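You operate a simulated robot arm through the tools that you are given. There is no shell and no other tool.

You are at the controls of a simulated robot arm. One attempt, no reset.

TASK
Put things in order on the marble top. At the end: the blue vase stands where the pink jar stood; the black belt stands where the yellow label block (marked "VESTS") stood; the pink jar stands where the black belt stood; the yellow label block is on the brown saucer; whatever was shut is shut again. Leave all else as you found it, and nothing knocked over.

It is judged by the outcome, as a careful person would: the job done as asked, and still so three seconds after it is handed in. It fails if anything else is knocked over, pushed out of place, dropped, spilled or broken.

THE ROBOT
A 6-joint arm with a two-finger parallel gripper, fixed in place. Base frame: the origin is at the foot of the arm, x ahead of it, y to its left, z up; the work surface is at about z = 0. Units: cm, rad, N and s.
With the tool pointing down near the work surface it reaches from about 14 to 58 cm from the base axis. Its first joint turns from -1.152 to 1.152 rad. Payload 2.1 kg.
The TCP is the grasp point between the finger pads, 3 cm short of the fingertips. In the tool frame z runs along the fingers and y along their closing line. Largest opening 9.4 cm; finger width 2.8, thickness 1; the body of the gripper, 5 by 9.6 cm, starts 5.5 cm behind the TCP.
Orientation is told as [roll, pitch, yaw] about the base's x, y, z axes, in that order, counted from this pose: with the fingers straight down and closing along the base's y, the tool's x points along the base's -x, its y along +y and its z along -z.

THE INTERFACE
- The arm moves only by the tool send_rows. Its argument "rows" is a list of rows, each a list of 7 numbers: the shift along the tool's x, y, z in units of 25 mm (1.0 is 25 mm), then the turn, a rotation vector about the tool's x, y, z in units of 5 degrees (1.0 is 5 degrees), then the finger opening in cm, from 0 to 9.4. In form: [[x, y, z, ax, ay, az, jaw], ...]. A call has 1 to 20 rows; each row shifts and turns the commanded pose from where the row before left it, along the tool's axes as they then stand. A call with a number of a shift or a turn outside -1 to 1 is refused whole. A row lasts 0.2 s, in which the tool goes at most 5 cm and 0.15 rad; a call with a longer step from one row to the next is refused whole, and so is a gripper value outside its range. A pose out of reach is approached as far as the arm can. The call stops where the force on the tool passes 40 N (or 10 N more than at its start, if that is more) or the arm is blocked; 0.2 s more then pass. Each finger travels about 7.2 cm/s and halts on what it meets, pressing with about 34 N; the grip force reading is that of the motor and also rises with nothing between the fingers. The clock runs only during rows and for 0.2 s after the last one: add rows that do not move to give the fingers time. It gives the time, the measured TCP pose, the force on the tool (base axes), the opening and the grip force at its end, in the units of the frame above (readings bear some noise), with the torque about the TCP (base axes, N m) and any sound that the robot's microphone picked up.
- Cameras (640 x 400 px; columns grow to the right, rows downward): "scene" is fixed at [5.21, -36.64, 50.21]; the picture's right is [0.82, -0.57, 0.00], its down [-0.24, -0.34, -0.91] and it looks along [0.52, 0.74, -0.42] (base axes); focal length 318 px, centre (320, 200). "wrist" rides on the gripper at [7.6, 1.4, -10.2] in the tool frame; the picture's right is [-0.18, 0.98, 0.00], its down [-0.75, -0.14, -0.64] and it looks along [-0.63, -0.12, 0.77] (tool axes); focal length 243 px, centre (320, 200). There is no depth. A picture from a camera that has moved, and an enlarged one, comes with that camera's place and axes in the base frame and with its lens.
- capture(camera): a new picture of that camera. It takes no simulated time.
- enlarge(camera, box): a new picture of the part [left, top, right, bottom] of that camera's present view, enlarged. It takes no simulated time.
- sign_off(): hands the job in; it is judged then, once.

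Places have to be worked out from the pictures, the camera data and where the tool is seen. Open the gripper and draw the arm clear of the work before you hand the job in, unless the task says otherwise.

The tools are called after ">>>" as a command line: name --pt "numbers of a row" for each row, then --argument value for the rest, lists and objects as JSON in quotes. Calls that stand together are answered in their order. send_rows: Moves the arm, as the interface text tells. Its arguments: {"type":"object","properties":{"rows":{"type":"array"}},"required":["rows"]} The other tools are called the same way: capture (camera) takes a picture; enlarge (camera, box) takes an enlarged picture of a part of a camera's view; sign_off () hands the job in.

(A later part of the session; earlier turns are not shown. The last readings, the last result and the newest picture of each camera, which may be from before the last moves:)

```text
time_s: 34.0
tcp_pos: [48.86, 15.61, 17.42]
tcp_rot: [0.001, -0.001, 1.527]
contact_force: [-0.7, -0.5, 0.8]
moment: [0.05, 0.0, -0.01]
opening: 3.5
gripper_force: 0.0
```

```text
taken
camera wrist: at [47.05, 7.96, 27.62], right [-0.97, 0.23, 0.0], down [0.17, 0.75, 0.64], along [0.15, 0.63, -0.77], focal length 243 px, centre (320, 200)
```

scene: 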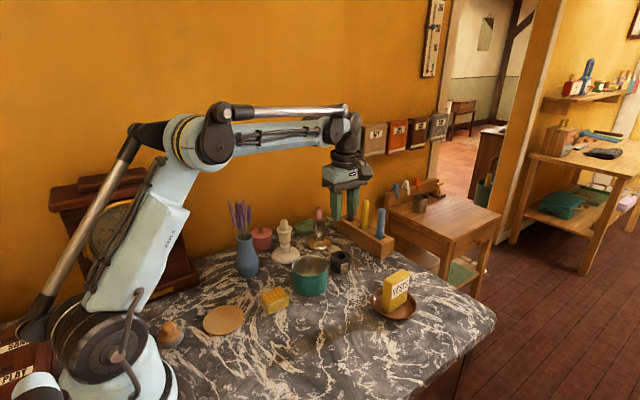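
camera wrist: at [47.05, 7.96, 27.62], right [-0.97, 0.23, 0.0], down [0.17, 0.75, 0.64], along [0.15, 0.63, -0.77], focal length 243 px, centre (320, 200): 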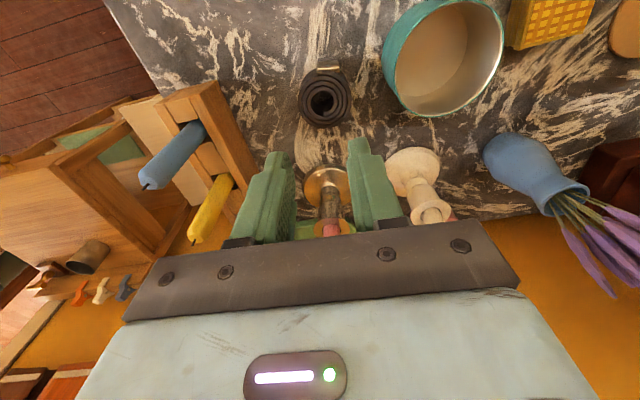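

The belt slipped out of the grip while lifting; it still stands near its place. I enlarge to see where it stands now and how the finger pads are shaped.

>>> enlarge --camera "wrist" --box '[260, 40, 380, 140]'

>>> enlarge --camera "scene" --box '[310, 220, 390, 290]'

>>> enlarge --camera "scene" --box '[310, 140, 390, 230]'

>>> enlarge --camera "wrist" --box '[220, 130, 440, 260]'

```text
4.00 times, centred on (320, 90) of wrist
camera zoom: at [47.05, 7.96, 27.62], right [-0.97, 0.23, 0.0], down [0.17, 0.75, 0.64], along [0.15, 0.63, -0.77], focal length 970 px, centre (320, 640)
```

zoom: 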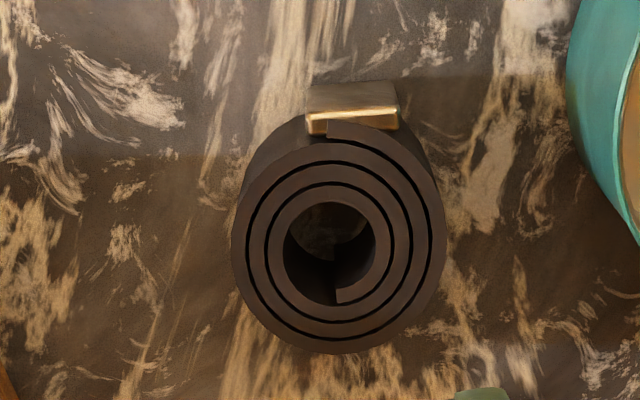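

```text
5.71 times, centred on (350, 255) of scene
camera zoom: at [5.21, -36.64, 50.21], right [0.82, -0.57, 0.0], down [-0.24, -0.34, -0.91], along [0.52, 0.74, -0.42], focal length 1819 px, centre (149, -114)
```

zoom: 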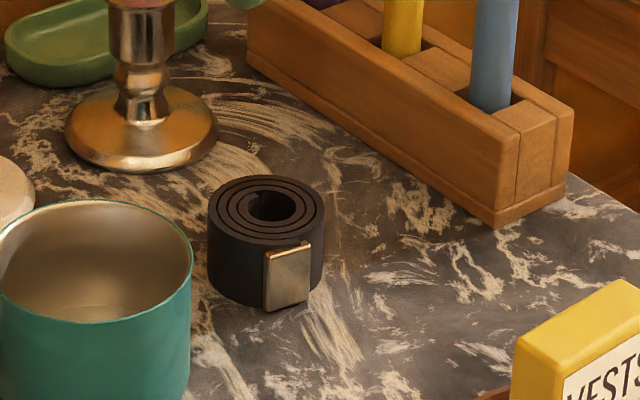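

```text
4.44 times, centred on (350, 185) of scene
camera zoom: at [5.21, -36.64, 50.21], right [0.82, -0.57, 0.0], down [-0.24, -0.34, -0.91], along [0.52, 0.74, -0.42], focal length 1415 px, centre (187, 267)
```

zoom: 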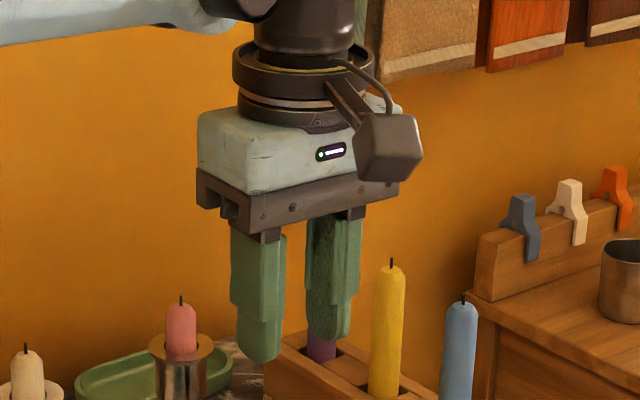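

```text
2.91 times, centred on (330, 195) of wrist
camera zoom: at [47.05, 7.96, 27.62], right [-0.97, 0.23, 0.0], down [0.17, 0.75, 0.64], along [0.15, 0.63, -0.77], focal length 706 px, centre (291, 214)
```

zoom: 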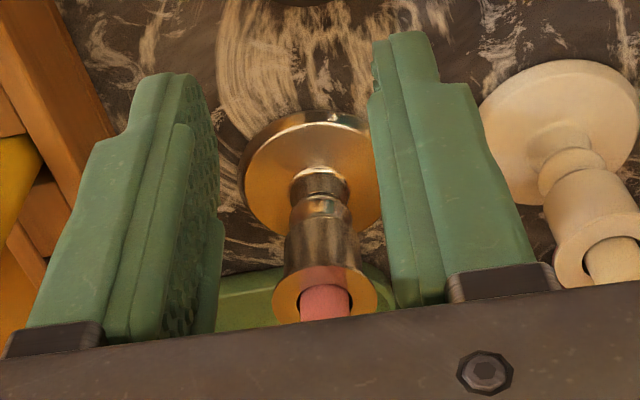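

The belt still stands upright, nudged about 0.4 cm to roughly (48.3, 15.3). I'll reopen, re-centre and descend to try again, lifting more gently this time.

>>> send_rows --pt "0.095 0.168 0 0 0 0 8" --pt "0 0 0.5 0 0 0 8" --pt "0 0 0.9 0 0 0 8" --pt "0 0 0.9 0 0 0 8" --pt "0 0 0.9 0 0 0 8" --pt "0 0 0.9 0 0 0 8" --pt "0 0 0.6 0 0 0 8" --pt "0 0 0.4 0 0 0 8" --pt "0 0 0 0 0 0 8"

>>> capture --camera "wrist"

```text
time_s: 36.0
tcp_pos: [48.4, 15.55, 4.49]
tcp_rot: [-0.002, 0.001, 1.526]
contact_force: [-0.1, 0.4, -0.4]
moment: [0.0, -0.01, -0.01]
opening: 7.98
gripper_force: 0.0
```

```text
taken
camera wrist: at [46.51, 7.86, 14.75], right [-0.97, 0.23, 0.0], down [0.17, 0.75, 0.64], along [0.15, 0.63, -0.77], focal length 243 px, centre (320, 200)
```

wrist: 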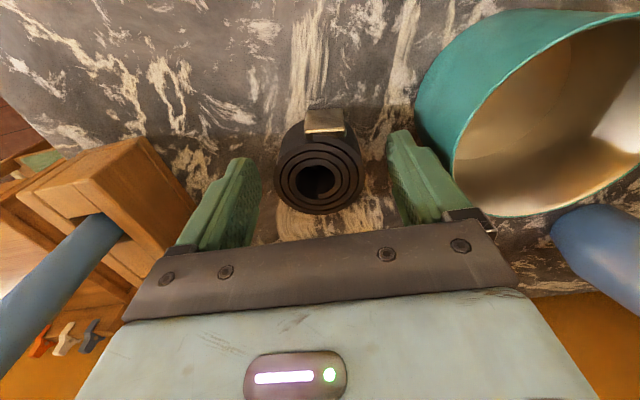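

Well centred. I go down to about z 3.15 and close.

>>> send_rows --pt "0 0 0.3 0 0 0 8" --pt "0 0 0.2 0 0 0 8" --pt "0 0 0.04 0 0 0 8" --pt "0 0 0 0 0 0 7" --pt "0 0 0 0 0 0 6" --pt "0 0 0 0 0 0 5" --pt "0 0 0 0 0 0 4" --pt "0 0 0 0 0 0 2" --pt "0 0 0 0 0 0 0" --pt "0 0 0 0 0 0 0"

>>> capture --camera "wrist"

>>> enlarge --camera "scene" --box '[310, 220, 390, 290]'

```text
time_s: 38.2
tcp_pos: [48.49, 15.36, 3.13]
tcp_rot: [-0.001, -0.001, 1.526]
contact_force: [-0.8, -0.1, 0.6]
moment: [0.03, 0.0, -0.02]
opening: 5.89
gripper_force: 34.4
```

```text
taken
camera wrist: at [46.57, 7.77, 13.41], right [-0.97, 0.23, 0.0], down [0.17, 0.75, 0.64], along [0.15, 0.63, -0.77], focal length 243 px, centre (320, 200)
```

wrist: 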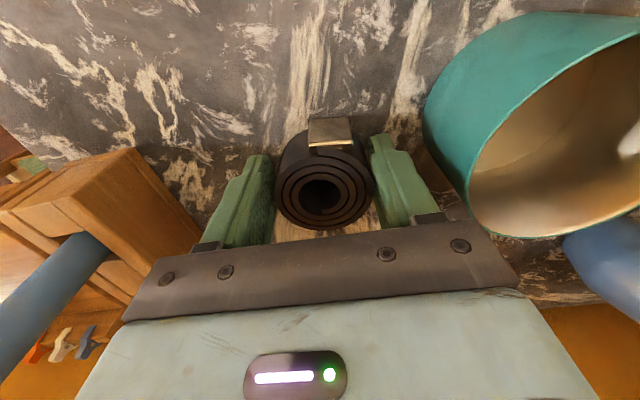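

```text
5.71 times, centred on (350, 255) of scene
camera zoom: at [5.21, -36.64, 50.21], right [0.82, -0.57, 0.0], down [-0.24, -0.34, -0.91], along [0.52, 0.74, -0.42], focal length 1819 px, centre (149, -114)
```

zoom: 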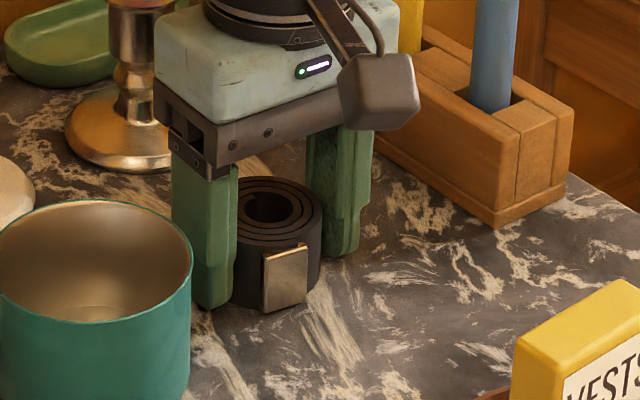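

The grip closed at 5.89 cm with full motor force. I zoom into the wrist view to see whether both pads actually touch the coil.

>>> enlarge --camera "wrist" --box '[240, 110, 400, 240]'

```text
3.08 times, centred on (320, 175) of wrist
camera zoom: at [46.57, 7.77, 13.41], right [-0.97, 0.23, 0.0], down [0.17, 0.75, 0.64], along [0.15, 0.63, -0.77], focal length 746 px, centre (320, 277)
```

zoom: 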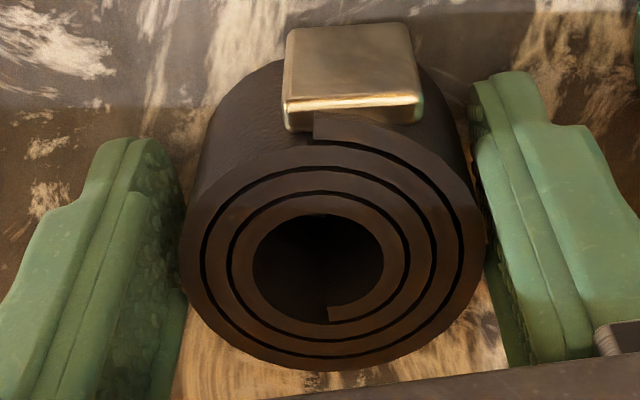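

Both pads appear to touch the coil. I lift very gently by 0.7 cm to see whether it comes along.

>>> send_rows --pt "0 0 -0.03 0 0 0 0" --pt "0 0 -0.05 0 0 0 0" --pt "0 0 -0.1 0 0 0 0" --pt "0 0 -0.1 0 0 0 0" --pt "0 0 0 0 0 0 0"

>>> enlarge --camera "wrist" --box '[240, 110, 400, 240]'

>>> enlarge --camera "scene" --box '[310, 220, 390, 290]'

```text
time_s: 39.4
tcp_pos: [48.43, 15.38, 3.85]
tcp_rot: [-0.001, 0.0, 1.527]
contact_force: [-0.2, -1.0, -1.1]
moment: [0.0, 0.03, 0.0]
opening: 5.9
gripper_force: 33.8
```

```text
3.08 times, centred on (320, 175) of wrist
camera zoom: at [46.56, 7.71, 14.12], right [-0.97, 0.23, 0.0], down [0.17, 0.75, 0.64], along [0.15, 0.63, -0.77], focal length 746 px, centre (320, 277)
```

zoom: 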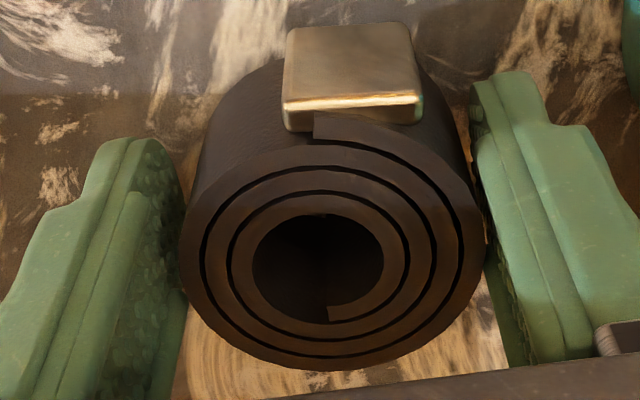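

```text
5.71 times, centred on (350, 255) of scene
camera zoom: at [5.21, -36.64, 50.21], right [0.82, -0.57, 0.0], down [-0.24, -0.34, -0.91], along [0.52, 0.74, -0.42], focal length 1819 px, centre (149, -114)
```

zoom: 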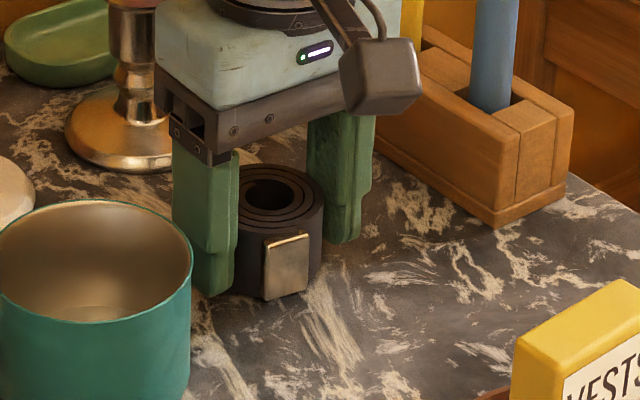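

The belt is coming along this time. I continue lifting slowly and check the opening again.

>>> send_rows --pt "0 0 -0.1 0 0 0 0" --pt "0 0 -0.15 0 0 0 0" --pt "0 0 -0.2 0 0 0 0" --pt "0 0 -0.25 0 0 0 0" --pt "0 0 -0.25 0 0 0 0" --pt "0 0 -0.25 0 0 0 0" --pt "0 0 -0.2 0 0 0 0" --pt "0 0 -0.1 0 0 0 0" --pt "0 0 0 0 0 0 0"

>>> enlarge --camera "wrist" --box '[240, 110, 400, 240]'

>>> enlarge --camera "scene" --box '[310, 200, 400, 290]'

```text
time_s: 41.4
tcp_pos: [48.38, 15.39, 7.79]
tcp_rot: [0.0, 0.0, 1.528]
contact_force: [0.0, 0.9, -0.6]
moment: [-0.02, 0.01, 0.04]
opening: 5.88
gripper_force: 34.0
```

```text
3.08 times, centred on (320, 175) of wrist
camera zoom: at [46.6, 7.83, 17.99], right [-0.97, 0.23, 0.0], down [0.17, 0.75, 0.64], along [0.15, 0.63, -0.77], focal length 746 px, centre (320, 277)
```

zoom: 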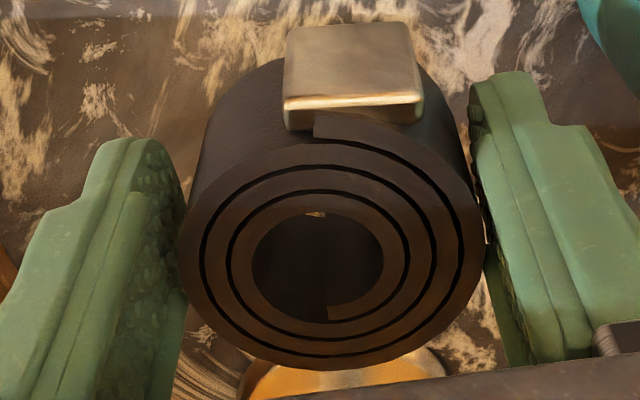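

```text
4.44 times, centred on (355, 245) of scene
camera zoom: at [5.21, -36.64, 50.21], right [0.82, -0.57, 0.0], down [-0.24, -0.34, -0.91], along [0.52, 0.74, -0.42], focal length 1415 px, centre (164, 0)
```

zoom: 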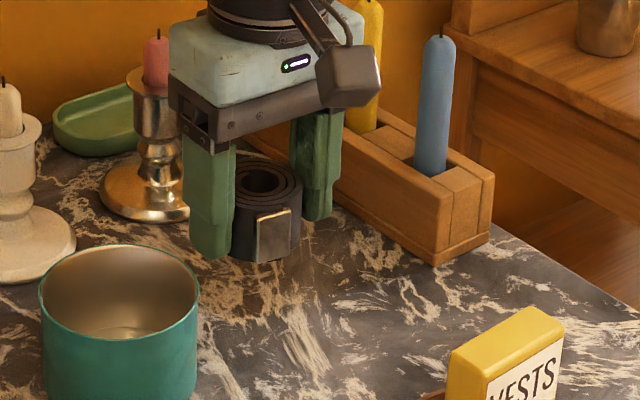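

The belt is held securely, unchanged in the grip. I lift it to carrying height at a moderate pace.

>>> send_rows --pt "0 0 -0.2 0 0 0 0" --pt "0 0 -0.4 0 0 0 0" --pt "0 0 -0.5 0 0 0 0" --pt "0 0 -0.6 0 0 0 0" --pt "0 0 -0.6 0 0 0 0" --pt "0 0 -0.5 0 0 0 0" --pt "0 0 -0.4 0 0 0 0" --pt "0 0 -0.2 0 0 0 0" --pt "0 0 0 0 0 0 0"

>>> capture --camera "scene"

```text
time_s: 43.4
tcp_pos: [48.45, 15.43, 16.31]
tcp_rot: [-0.001, -0.001, 1.528]
contact_force: [-0.5, 0.4, -1.3]
moment: [-0.01, 0.0, 0.0]
opening: 5.85
gripper_force: 33.7
```

```text
taken
```

scene: 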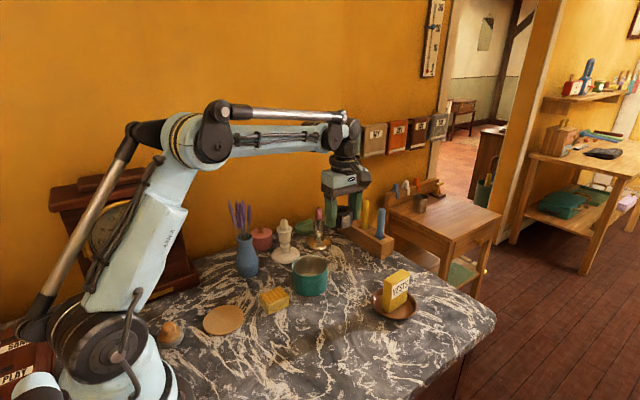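

The belt is still held. I carry it along -x towards the cork at a steady pace.

>>> send_rows --pt "0 0.3 0 0 0 0 0" --pt "0 0.5 0 0 0 0 0" --pt "0 0.65 0 0 0 0 0" --pt "0 0.7 0 0 0 0 0" --pt "0.05 0.7 0 0 0 0 0" --pt "0.05 0.7 0 0 0 0 0" --pt "0.05 0.7 0 0 0 0 0" --pt "0.05 0.7 0 0 0 0 0" --pt "0.05 0.7 0 0 0 0 0" --pt "0.05 0.7 0 0 0 0 0" --pt "0.05 0.7 0 0 0 0 0" --pt "0.05 0.7 0 0 0 0 0" --pt "0.05 0.7 0 0 0 0 0" --pt "0 0.7 0 0 0 0 0" --pt "0 0.7 0 0 0 0 0" --pt "0 0.7 0 0 0 0 0" --pt "0 0.65 0 0 0 0 0" --pt "0 0.5 0 0 0 0 0" --pt "0 0.3 0 0 0 0 0" --pt "0 0 0 0 0 0 0"

>>> capture --camera "scene"

>>> capture --camera "wrist"

```text
time_s: 47.6
tcp_pos: [18.41, 15.68, 16.25]
tcp_rot: [-0.001, -0.001, 1.528]
contact_force: [-0.1, 0.4, -1.0]
moment: [-0.02, -0.03, -0.01]
opening: 5.84
gripper_force: 34.1
```

```text
taken
```

scene: 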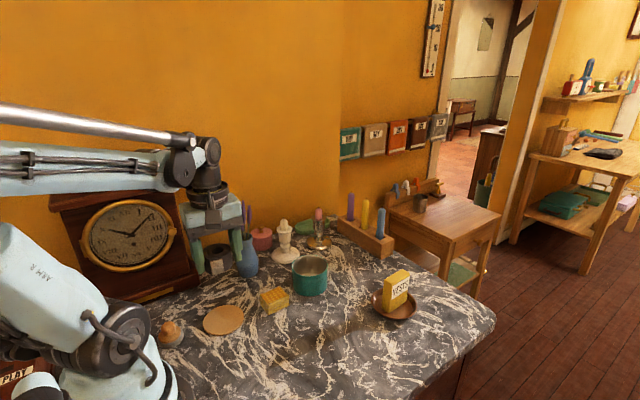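

```text
taken
camera wrist: at [16.66, 8.03, 26.51], right [-0.97, 0.23, 0.0], down [0.17, 0.75, 0.64], along [0.15, 0.63, -0.77], focal length 243 px, centre (320, 200)
```

wrist: 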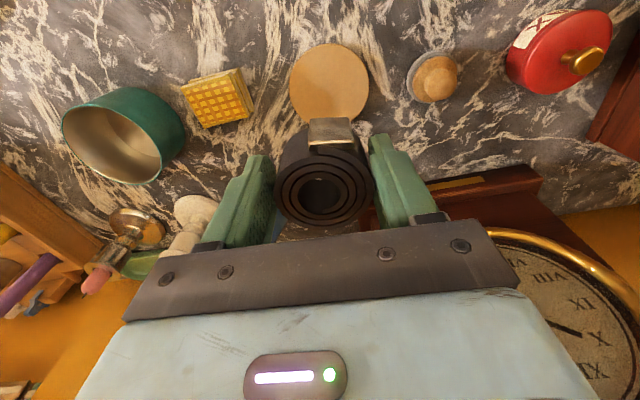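

The belt is still firmly held and the cork is in view. I enlarge both views to locate the cork's centre exactly.

>>> enlarge --camera "wrist" --box '[270, 20, 390, 140]'

>>> enlarge --camera "scene" --box '[180, 290, 270, 350]'

>>> enlarge --camera "wrist" --box '[390, 0, 640, 150]'

```text
3.33 times, centred on (330, 80) of wrist
camera zoom: at [16.66, 8.03, 26.51], right [-0.97, 0.23, 0.0], down [0.17, 0.75, 0.64], along [0.15, 0.63, -0.77], focal length 809 px, centre (287, 600)
```

zoom: 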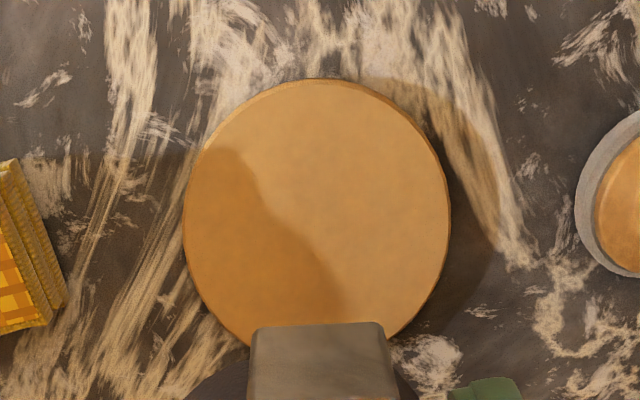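

```text
6.67 times, centred on (225, 320) of scene
camera zoom: at [5.21, -36.64, 50.21], right [0.82, -0.57, 0.0], down [-0.24, -0.34, -0.91], along [0.52, 0.74, -0.42], focal length 2122 px, centre (953, -600)
```

zoom: 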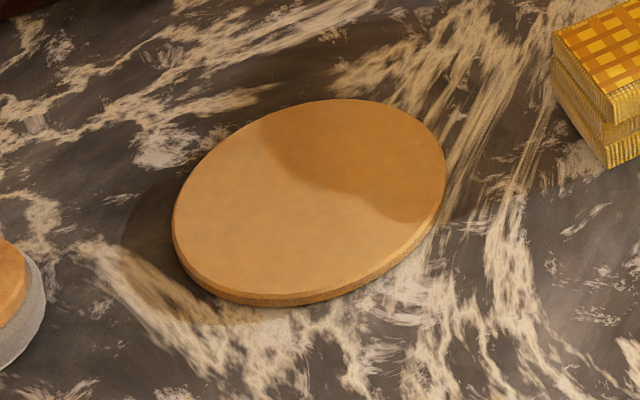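

```text
2.56 times, centred on (515, 75) of wrist
camera zoom: at [16.66, 8.03, 26.51], right [-0.97, 0.23, 0.0], down [0.17, 0.75, 0.64], along [0.15, 0.63, -0.77], focal length 621 px, centre (-179, 520)
```

zoom: 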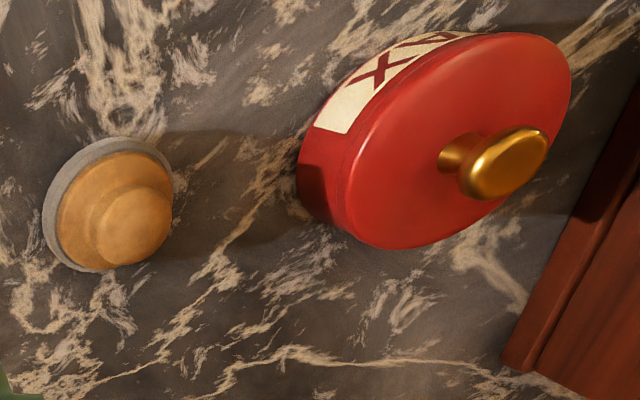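

The cork centre is about (17.1, 15.1), and the block stood at about (16.75, 15.7) on it. I move the belt over that spot and descend to about 1.5 cm above the cork.

>>> send_rows --pt "0.03 0.28 0 0 0 0 0" --pt "0.03 0.28 0.2 0 0 0 0" --pt "0 0 0.4 0 0 0 0" --pt "0 0 0.6 0 0 0 0" --pt "0 0 0.6 0 0 0 0" --pt "0 0 0.6 0 0 0 0" --pt "0 0 0.6 0 0 0 0" --pt "0 0 0.6 0 0 0 0" --pt "0 0 0.4 0 0 0 0" --pt "0 0 0.3 0 0 0 0" --pt "0 0 0 0 0 0 0"

>>> capture --camera "wrist"

>>> enlarge --camera "scene" --box '[150, 230, 300, 350]'

```text
time_s: 50.0
tcp_pos: [16.85, 15.45, 5.42]
tcp_rot: [-0.001, 0.001, 1.528]
contact_force: [0.0, 0.6, -1.0]
moment: [-0.01, 0.02, -0.01]
opening: 5.84
gripper_force: 34.1
```

```text
taken
camera wrist: at [15.05, 7.82, 15.68], right [-0.97, 0.23, 0.0], down [0.17, 0.75, 0.64], along [0.15, 0.63, -0.77], focal length 243 px, centre (320, 200)
```

wrist: 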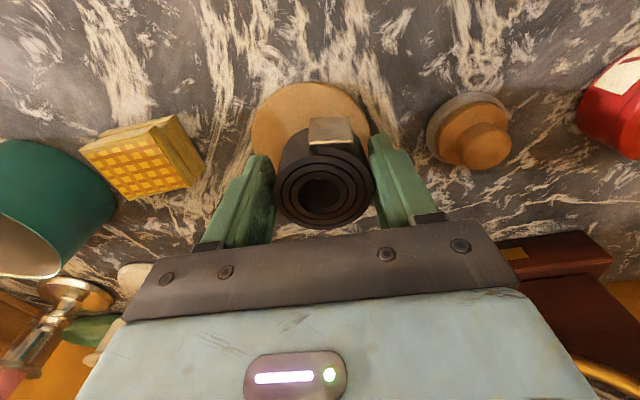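

```text
3.33 times, centred on (225, 290) of scene
camera zoom: at [5.21, -36.64, 50.21], right [0.82, -0.57, 0.0], down [-0.24, -0.34, -0.91], along [0.52, 0.74, -0.42], focal length 1061 px, centre (637, -100)
```

zoom: 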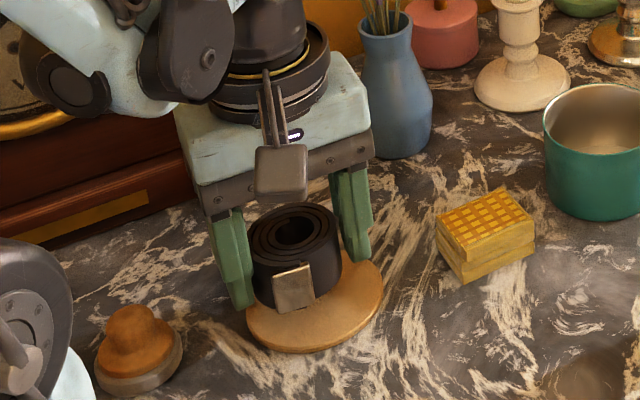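

The belt is slightly to the -x side of where the block stood relative to the cork. I shift (+0.45, +0.25) cm and lower gently to contact.

>>> send_rows --pt "-0.108 -0.176 0 0 0 0 0" --pt "0 0 0.2 0 0 0 0" --pt "0 0 0.2 0 0 0 0" --pt "0 0 0.1 0 0 0 0" --pt "0 0 0 0 0 0 0"

>>> send_rows --pt "0 0 0.05 0 0 0 0" --pt "0 0 0.05 0 0 0 0" --pt "0 0 0 0 0 0 0"

```text
time_s: 51.2
tcp_pos: [17.25, 15.65, 4.13]
tcp_rot: [0.0, 0.0, 1.527]
contact_force: [-0.4, -0.9, -1.0]
moment: [-0.05, -0.02, 0.04]
opening: 5.85
gripper_force: 33.8
```

```text
time_s: 52.0
tcp_pos: [17.34, 15.68, 3.85]
tcp_rot: [-0.001, 0.0, 1.528]
contact_force: [-0.8, 0.3, -0.7]
moment: [0.02, 0.02, 0.0]
opening: 5.82
gripper_force: 33.9
```

Not yet in contact (force about 0) at z 3.85. I lower in tiny steps, watching for contact.

>>> send_rows --pt "0 0 0.04 0 0 0 0" --pt "0 0 0 0 0 0 0"

>>> send_rows --pt "0 0 0.04 0 0 0 0" --pt "0 0 0 0 0 0 0"

```text
time_s: 52.6
tcp_pos: [17.38, 15.77, 3.95]
tcp_rot: [0.001, 0.0, 1.528]
contact_force: [-0.8, 0.4, -1.4]
moment: [-0.02, -0.01, -0.02]
opening: 5.84
gripper_force: 34.1
```

```text
time_s: 53.2
tcp_pos: [17.31, 15.74, 3.83]
tcp_rot: [-0.001, 0.0, 1.528]
contact_force: [1.0, 0.4, -1.5]
moment: [0.02, 0.02, -0.03]
opening: 5.85
gripper_force: 34.4
```

No contact yet. I continue with tiny downward steps.

>>> send_rows --pt "0 0 0.03 0 0 0 0" --pt "0 0 0 0 0 0 0"

>>> send_rows --pt "0 0 0.03 0 0 0 0" --pt "0 0 0 0 0 0 0"

>>> enlarge --camera "scene" --box '[180, 270, 270, 350]'

```text
time_s: 53.8
tcp_pos: [17.44, 15.73, 3.77]
tcp_rot: [0.0, 0.001, 1.527]
contact_force: [0.1, -0.6, -0.8]
moment: [0.0, 0.01, -0.01]
opening: 5.82
gripper_force: 34.4
```

```text
time_s: 54.4
tcp_pos: [17.36, 15.72, 3.55]
tcp_rot: [0.0, -0.001, 1.527]
contact_force: [0.5, -0.5, 3.9]
moment: [-0.04, 0.03, 0.01]
opening: 5.83
gripper_force: 34.1
```

```text
5.00 times, centred on (225, 310) of scene
camera zoom: at [5.21, -36.64, 50.21], right [0.82, -0.57, 0.0], down [-0.24, -0.34, -0.91], along [0.52, 0.74, -0.42], focal length 1592 px, centre (795, -350)
```

zoom: 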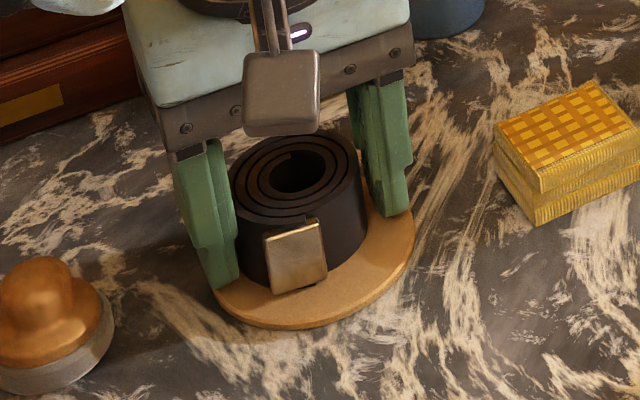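

About 5 N of contact: the belt is on the cork. I ease off a hair and open the fingers.

>>> send_rows --pt "0 0 -0.02 0 0 0 0" --pt "0 0 0 0 0 0 5.6" --pt "0 0 0 0 0 0 6.2" --pt "0 0 0 0 0 0 6.8" --pt "0 0 0 0 0 0 7.4" --pt "0 0 0 0 0 0 7.4"

>>> enlarge --camera "scene" --box '[180, 270, 270, 350]'

>>> capture --camera "wrist"

```text
time_s: 55.8
tcp_pos: [17.39, 15.8, 3.72]
tcp_rot: [0.0, -0.001, 1.529]
contact_force: [0.1, -0.6, -1.1]
moment: [0.04, -0.02, 0.02]
opening: 7.43
gripper_force: 0.1
```

```text
5.00 times, centred on (225, 310) of scene
camera zoom: at [5.21, -36.64, 50.21], right [0.82, -0.57, 0.0], down [-0.24, -0.34, -0.91], along [0.52, 0.74, -0.42], focal length 1592 px, centre (795, -350)
```

zoom: 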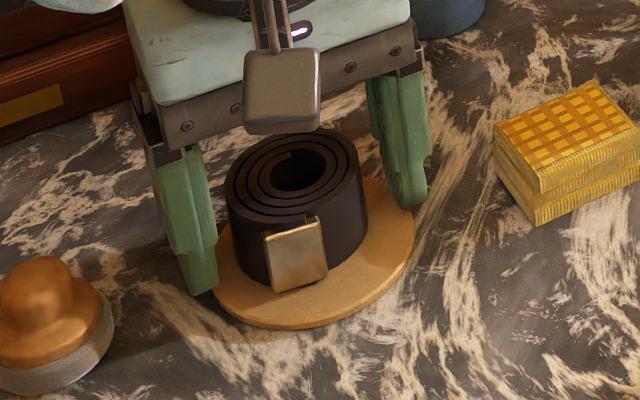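

```text
taken
camera wrist: at [15.59, 8.2, 13.93], right [-0.97, 0.23, 0.0], down [0.17, 0.75, 0.64], along [0.15, 0.63, -0.77], focal length 243 px, centre (320, 200)
```

wrist: 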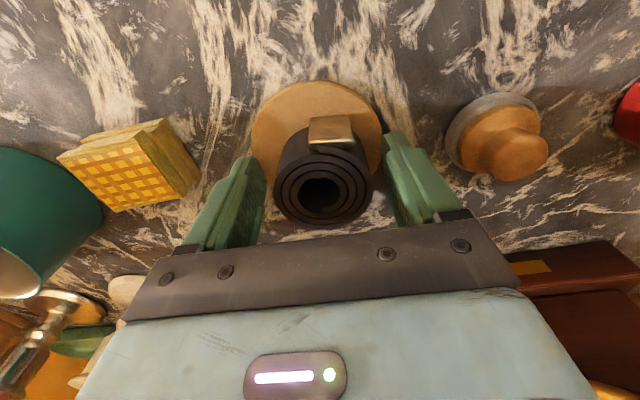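

The belt stands on the cork, released. I raise the gripper straight up off it.

>>> send_rows --pt "0 0 -0.2 0 0 0 7.6" --pt "0 0 -0.5 0 0 0 7.6" --pt "0 0 -0.8 0 0 0 7.6" --pt "0 0 -0.9 0 0 0 7.6" --pt "0 0 -0.9 0 0 0 7.6" --pt "0 0 -0.9 0 0 0 7.6" --pt "0 0 -0.9 0 0 0 7.6" --pt "0 0 -0.8 0 0 0 7.6" --pt "0 0 -0.4 0 0 0 7.6" --pt "0 0 0 0 0 0 7.6"

>>> enlarge --camera "scene" --box '[150, 180, 300, 350]'

>>> capture --camera "wrist"

```text
time_s: 58.0
tcp_pos: [17.23, 15.7, 19.2]
tcp_rot: [0.0, 0.001, 1.526]
contact_force: [0.8, -0.4, 0.6]
moment: [0.03, -0.02, -0.02]
opening: 7.59
gripper_force: 0.2
```

```text
2.35 times, centred on (225, 265) of scene
camera zoom: at [5.21, -36.64, 50.21], right [0.82, -0.57, 0.0], down [-0.24, -0.34, -0.91], along [0.52, 0.74, -0.42], focal length 749 px, centre (544, 47)
```

zoom: 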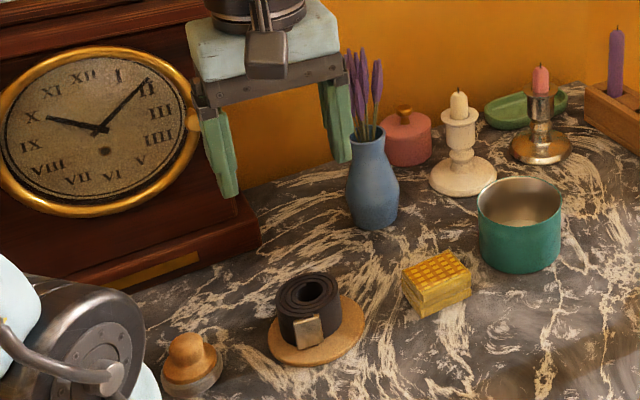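

```text
taken
camera wrist: at [15.46, 8.14, 29.44], right [-0.97, 0.23, 0.0], down [0.17, 0.75, 0.64], along [0.15, 0.63, -0.77], focal length 243 px, centre (320, 200)
```

wrist: 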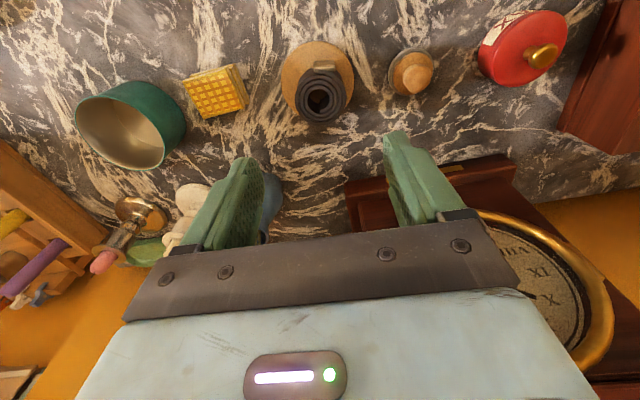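

The belt sits well on the cork. I travel along +x, in front of the vase, to about (38, 20) at z≈21.5, then look towards the jar.

>>> send_rows --pt "-0.1 -0.4 -0.1 0 0 0 9.4" --pt "-0.2 -0.8 -0.1 0 0 0 9.4" --pt "-0.2 -0.9 -0.1 0 0 0 9.4" --pt "-0.2 -0.9 -0.1 0 0 0 9.4" --pt "-0.2 -0.9 -0.1 0 0 0 9.4" --pt "-0.2 -0.9 -0.1 0 0 0 9.4" --pt "-0.2 -0.9 -0.1 0 0 0 9.4" --pt "-0.2 -0.9 -0.1 0 0 0 9.4" --pt "-0.2 -0.9 -0.1 0 0 0 9.4" --pt "-0.15 -0.6 0 0 0 0 9.4" --pt "0 -0.14 0 0 0 0 9.4" --pt "0 0 0 0 0 0 9.4"

>>> capture --camera "wrist"

>>> capture --camera "scene"

```text
time_s: 60.6
tcp_pos: [38.04, 19.43, 21.46]
tcp_rot: [-0.001, 0.001, 1.527]
contact_force: [-0.2, 0.1, -0.1]
moment: [0.02, 0.02, 0.01]
opening: 9.41
gripper_force: 0.0
```

```text
taken
camera wrist: at [36.18, 11.8, 31.77], right [-0.97, 0.23, 0.0], down [0.17, 0.75, 0.64], along [0.15, 0.63, -0.77], focal length 243 px, centre (320, 200)
```

wrist: 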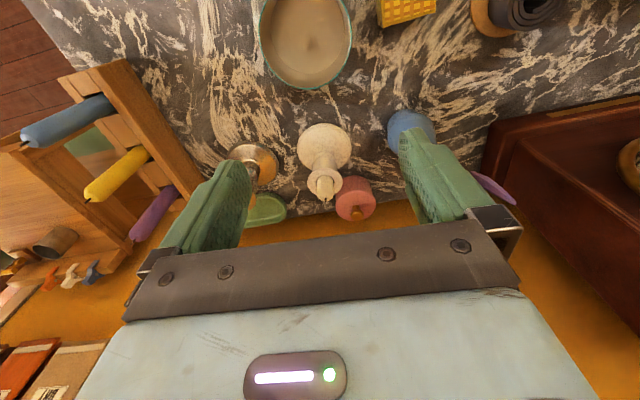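

```text
taken
```

scene: 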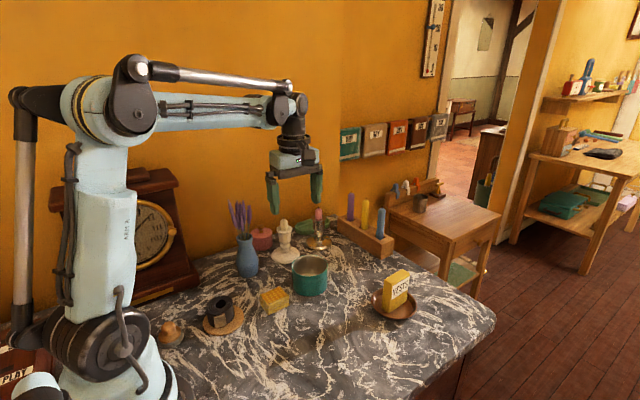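

The jar, candlestick and the back wall line are visible between the fingers. I enlarge to triangulate the jar and its gap to the wall.

>>> enlarge --camera "wrist" --box '[230, 100, 430, 240]'

>>> enlarge --camera "scene" --box '[220, 200, 320, 280]'

```text
2.86 times, centred on (330, 170) of wrist
camera zoom: at [36.18, 11.8, 31.77], right [-0.97, 0.23, 0.0], down [0.17, 0.75, 0.64], along [0.15, 0.63, -0.77], focal length 693 px, centre (291, 286)
```

zoom: 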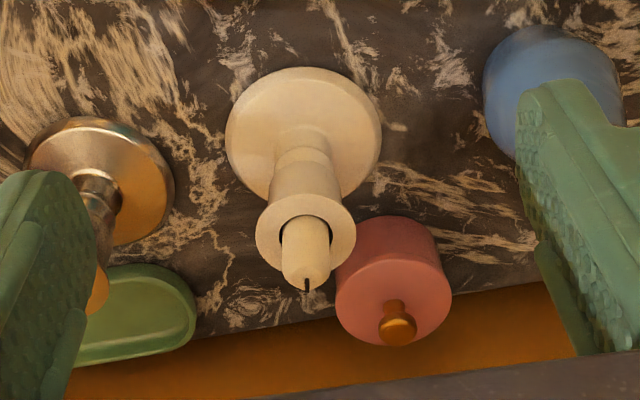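

```text
5.00 times, centred on (270, 240) of scene
camera zoom: at [5.21, -36.64, 50.21], right [0.82, -0.57, 0.0], down [-0.24, -0.34, -0.91], along [0.52, 0.74, -0.42], focal length 1592 px, centre (570, 0)
```

zoom: 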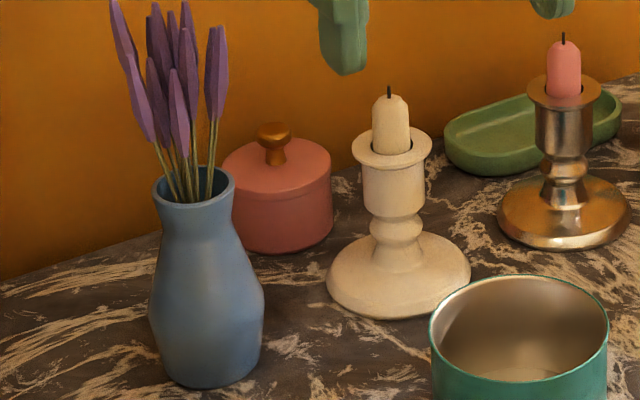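

The wall line is at y≈40.35 and the jar is at about (36.2, 36.6) with lid radius about 3.1, so the wrist flange would hit the wall if vertical. I'll tilt the tool about 15° about its closing axis so the wrist leans away from the wall.

>>> send_rows --pt "0 0 0 0 -0.5 0 9.4" --pt "0 0 0 0 -1 0 9.4" --pt "0 0 0 0 -1 0 9.4" --pt "0 0 0 0 -0.5 0 9.4" --pt "0 0 0 0 0 0 9.4"

>>> capture --camera "scene"

```text
time_s: 61.8
tcp_pos: [38.15, 19.44, 21.72]
tcp_rot: [0.0, -0.262, 1.528]
contact_force: [-0.1, 0.0, 0.8]
moment: [0.0, 0.01, -0.03]
opening: 9.4
gripper_force: 0.1
```

```text
taken
```

scene: 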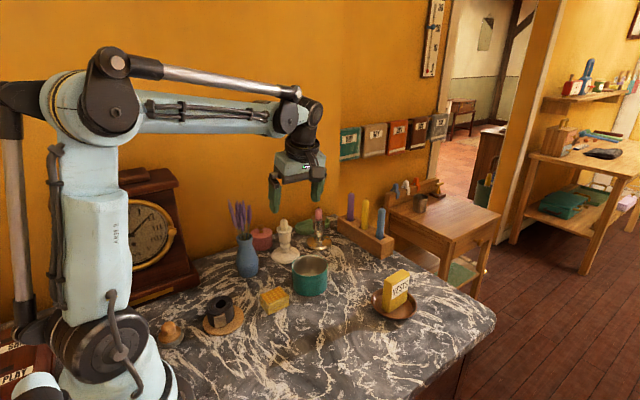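

The tilt is right: the tool now points slightly towards the wall. I move above the jar at about z 18, passing over the white candlestick.

>>> send_rows --pt "-0.4 0.07 0.1 0 0 0 9.4" --pt "-0.7 0.12 0.25 0 0 0 9.4" --pt "-0.8 0.13 0.3 0 0 0 9.4" --pt "-0.8 0.13 0.35 0 0 0 9.4" --pt "-0.8 0.13 0.4 0 0 0 9.4" --pt "-0.8 0.13 0.4 0 0 0 9.4" --pt "-0.8 0.13 0.5 0 0 0 9.4" --pt "-0.7 0.1 0.5 0 0 0 9.4" --pt "-0.4 0.09 0.3 0 0 0 9.4" --pt "0 0 0 0 0 0 9.4"

>>> capture --camera "scene"

>>> capture --camera "wrist"

```text
time_s: 64.0
tcp_pos: [36.27, 36.57, 18.27]
tcp_rot: [-0.001, -0.261, 1.526]
contact_force: [0.2, -0.4, -1.0]
moment: [-0.01, 0.0, 0.03]
opening: 9.38
gripper_force: 0.1
```

```text
taken
```

scene: 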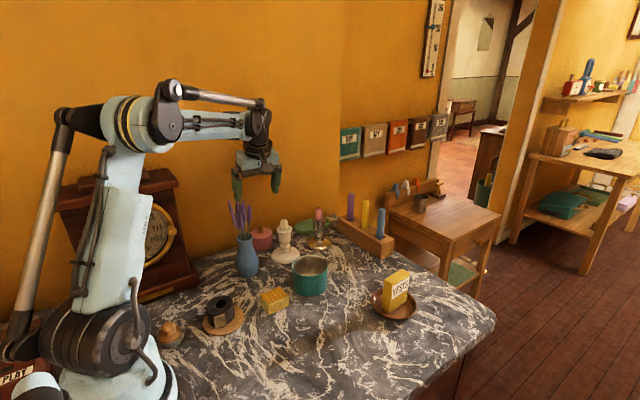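

```text
taken
camera wrist: at [34.36, 26.54, 26.15], right [-0.97, 0.22, 0.05], down [0.17, 0.56, 0.82], along [0.15, 0.8, -0.58], focal length 243 px, centre (320, 200)
```

wrist: 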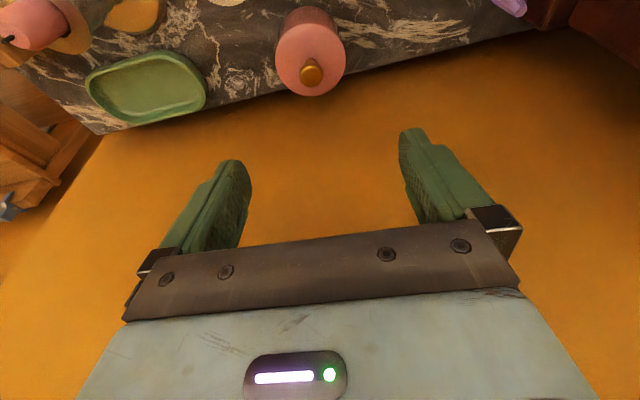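

The jar lines up with the tool axis (within 0.1 cm in x). I descend vertically to z≈8, clear of the knob and candlestick, then check.

>>> send_rows --pt "0.09 0 0.35 0 0 0 9.4" --pt "0.16 0 0.6 0 0 0 9.4" --pt "0.19 0 0.7 0 0 0 9.4" --pt "0.19 0 0.7 0 0 0 9.4" --pt "0.19 0 0.7 0 0 0 9.4" --pt "0.16 0 0.6 0 0 0 9.4" --pt "0.09 0 0.33 0 0 0 9.4" --pt "0 0 0 0 0 0 9.4"

>>> enlarge --camera "scene" --box '[210, 130, 340, 290]'

>>> capture --camera "wrist"

```text
time_s: 65.8
tcp_pos: [36.28, 36.63, 7.95]
tcp_rot: [-0.002, -0.262, 1.528]
contact_force: [-0.3, 0.4, -0.1]
moment: [-0.03, 0.02, 0.01]
opening: 9.41
gripper_force: 0.1
```

```text
2.50 times, centred on (275, 210) of scene
camera zoom: at [5.21, -36.64, 50.21], right [0.82, -0.57, 0.0], down [-0.24, -0.34, -0.91], along [0.52, 0.74, -0.42], focal length 796 px, centre (432, 175)
```

zoom: 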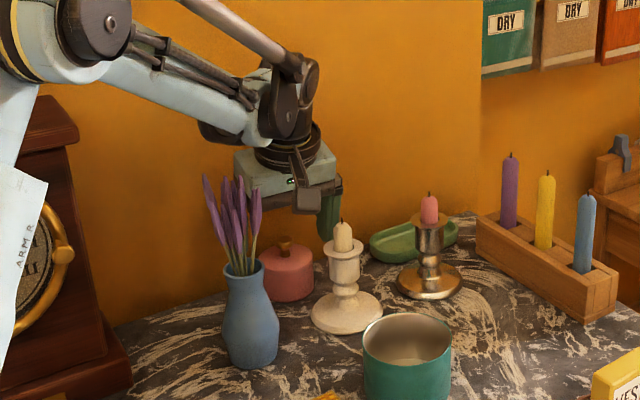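

```text
taken
camera wrist: at [34.45, 26.53, 15.81], right [-0.97, 0.22, 0.05], down [0.17, 0.56, 0.82], along [0.15, 0.8, -0.58], focal length 243 px, centre (320, 200)
```

wrist: 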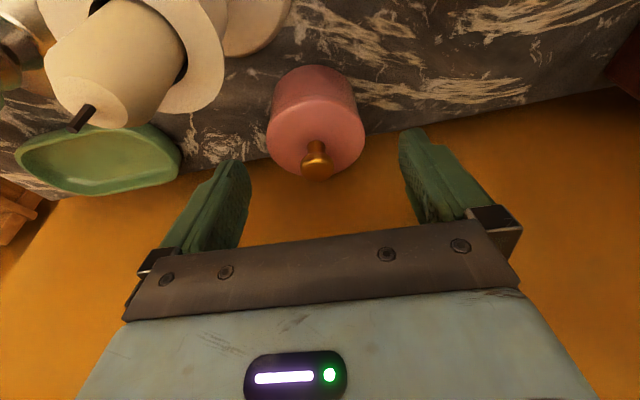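

The jar is centred at (36.3, 36.6). The camera housing will pass close to the white candlestick, so I yaw back 4° for more clearance, then look again before the last descent.

>>> send_rows --pt "0 0 0 0.104 0 0.387 9.4" --pt "0 0 0 0.104 0 0.387 9.4" --pt "0.05 0 0.18 0 0 0 9.4" --pt "0.09 0 0.35 0 0 0 9.4" --pt "0 0 0 0 0 0 9.4"

>>> enlarge --camera "scene" --box '[210, 160, 330, 290]'

>>> capture --camera "wrist"

```text
time_s: 67.0
tcp_pos: [36.27, 36.56, 6.61]
tcp_rot: [-0.001, -0.261, 1.458]
contact_force: [0.7, -0.8, 0.3]
moment: [0.02, 0.01, 0.01]
opening: 9.39
gripper_force: 0.0
```

```text
3.08 times, centred on (270, 225) of scene
camera zoom: at [5.21, -36.64, 50.21], right [0.82, -0.57, 0.0], down [-0.24, -0.34, -0.91], along [0.52, 0.74, -0.42], focal length 979 px, centre (474, 123)
```

zoom: 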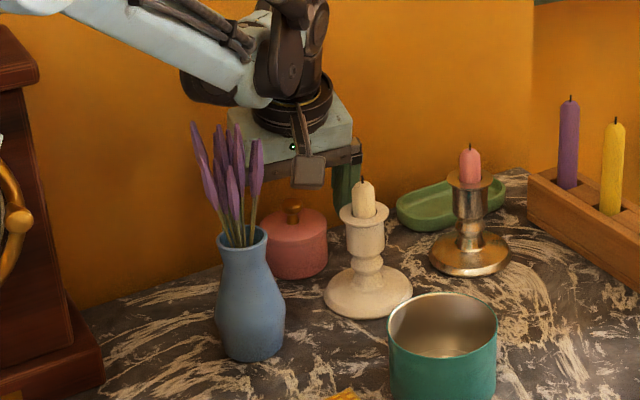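

```text
taken
camera wrist: at [33.58, 26.71, 14.48], right [-0.96, 0.29, 0.05], down [0.2, 0.54, 0.82], along [0.21, 0.79, -0.58], focal length 243 px, centre (320, 200)
```

wrist: 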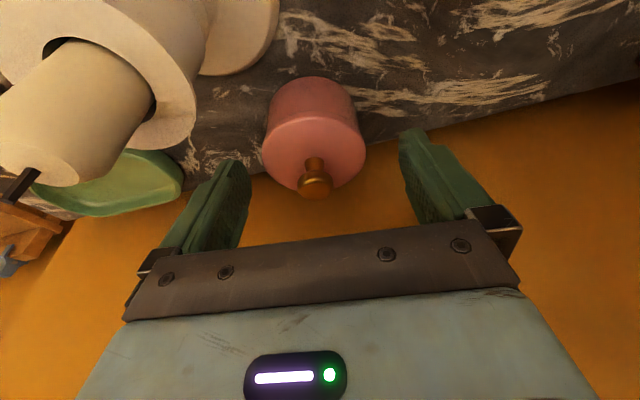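

The forearm is coming near the lavender tops, so I zoom in on that clearance before going lower.

>>> enlarge --camera "scene" --box '[215, 150, 325, 230]'

>>> capture --camera "scene"

```text
5.00 times, centred on (270, 190) of scene
camera zoom: at [5.21, -36.64, 50.21], right [0.82, -0.57, 0.0], down [-0.24, -0.34, -0.91], along [0.52, 0.74, -0.42], focal length 1592 px, centre (570, 250)
```

zoom: 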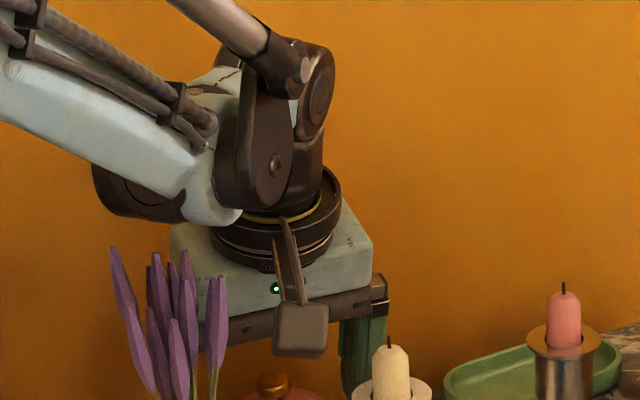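

```text
taken
```

scene: 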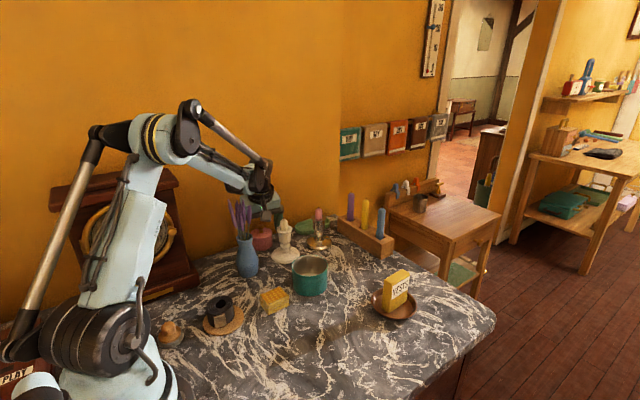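

The forearm would come within a centimetre or less of the lavender at grasp height, so I should not go lower with the vase there. I also look closely at the jar's lid edge before deciding.

>>> enlarge --camera "wrist" --box '[250, 60, 380, 210]'

>>> enlarge --camera "scene" --box '[225, 215, 285, 260]'

```text
2.67 times, centred on (315, 135) of wrist
camera zoom: at [33.58, 26.71, 14.48], right [-0.96, 0.29, 0.05], down [0.2, 0.54, 0.82], along [0.21, 0.79, -0.58], focal length 647 px, centre (333, 373)
```

zoom: 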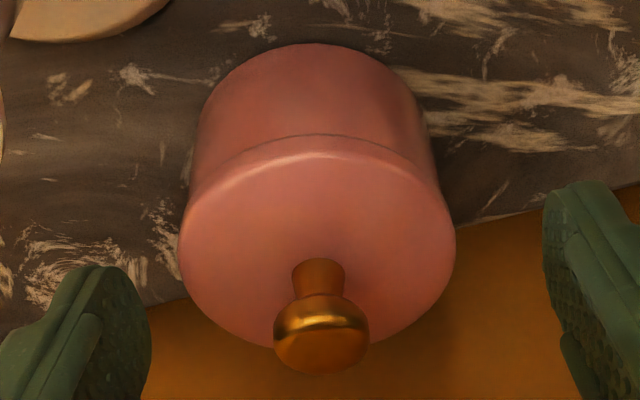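

```text
8.89 times, centred on (255, 238) of scene
camera zoom: at [5.21, -36.64, 50.21], right [0.82, -0.57, 0.0], down [-0.24, -0.34, -0.91], along [0.52, 0.74, -0.42], focal length 2830 px, centre (898, -133)
```

zoom: 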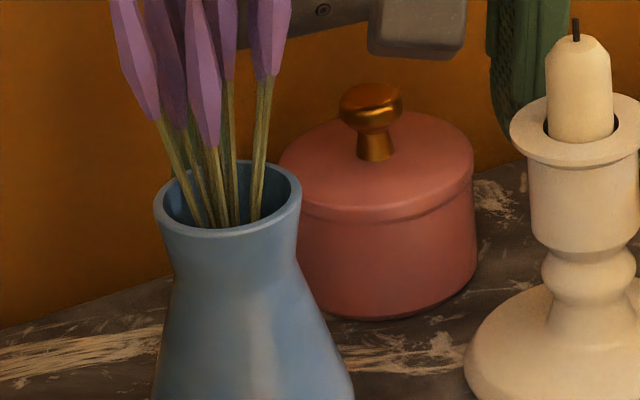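

Lid and body look flush, so the jar can be gripped by its body, but not safely under the forearm while the lavender stands below it. New plan: rise, first park the vase on open marble at about (32, -2), then move the jar, then set the vase in the jar's place.

>>> send_rows --pt "-0.08 0 -0.3 0 0 0 9.4" --pt "-0.16 0 -0.6 0 0 0 9.4" --pt "-0.21 0 -0.8 0 0 0 9.4" --pt "-0.23 0 -0.86 0 0 0 9.4" --pt "-0.23 0 -0.86 0 0 0 9.4" --pt "-0.23 0 -0.86 0 0 0 9.4" --pt "-0.21 0 -0.8 0 0 0 9.4" --pt "-0.1 0 -0.36 0 0 0 9.4" --pt "0 0 0 0 0 0 9.4"

>>> capture --camera "scene"

```text
time_s: 69.0
tcp_pos: [36.11, 36.65, 20.49]
tcp_rot: [0.0, -0.262, 1.457]
contact_force: [0.1, -0.5, -0.5]
moment: [-0.04, -0.02, -0.01]
opening: 9.42
gripper_force: 0.0
```

```text
taken
```

scene: 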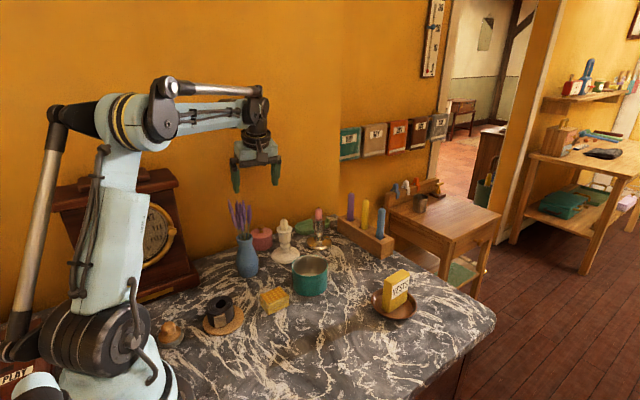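

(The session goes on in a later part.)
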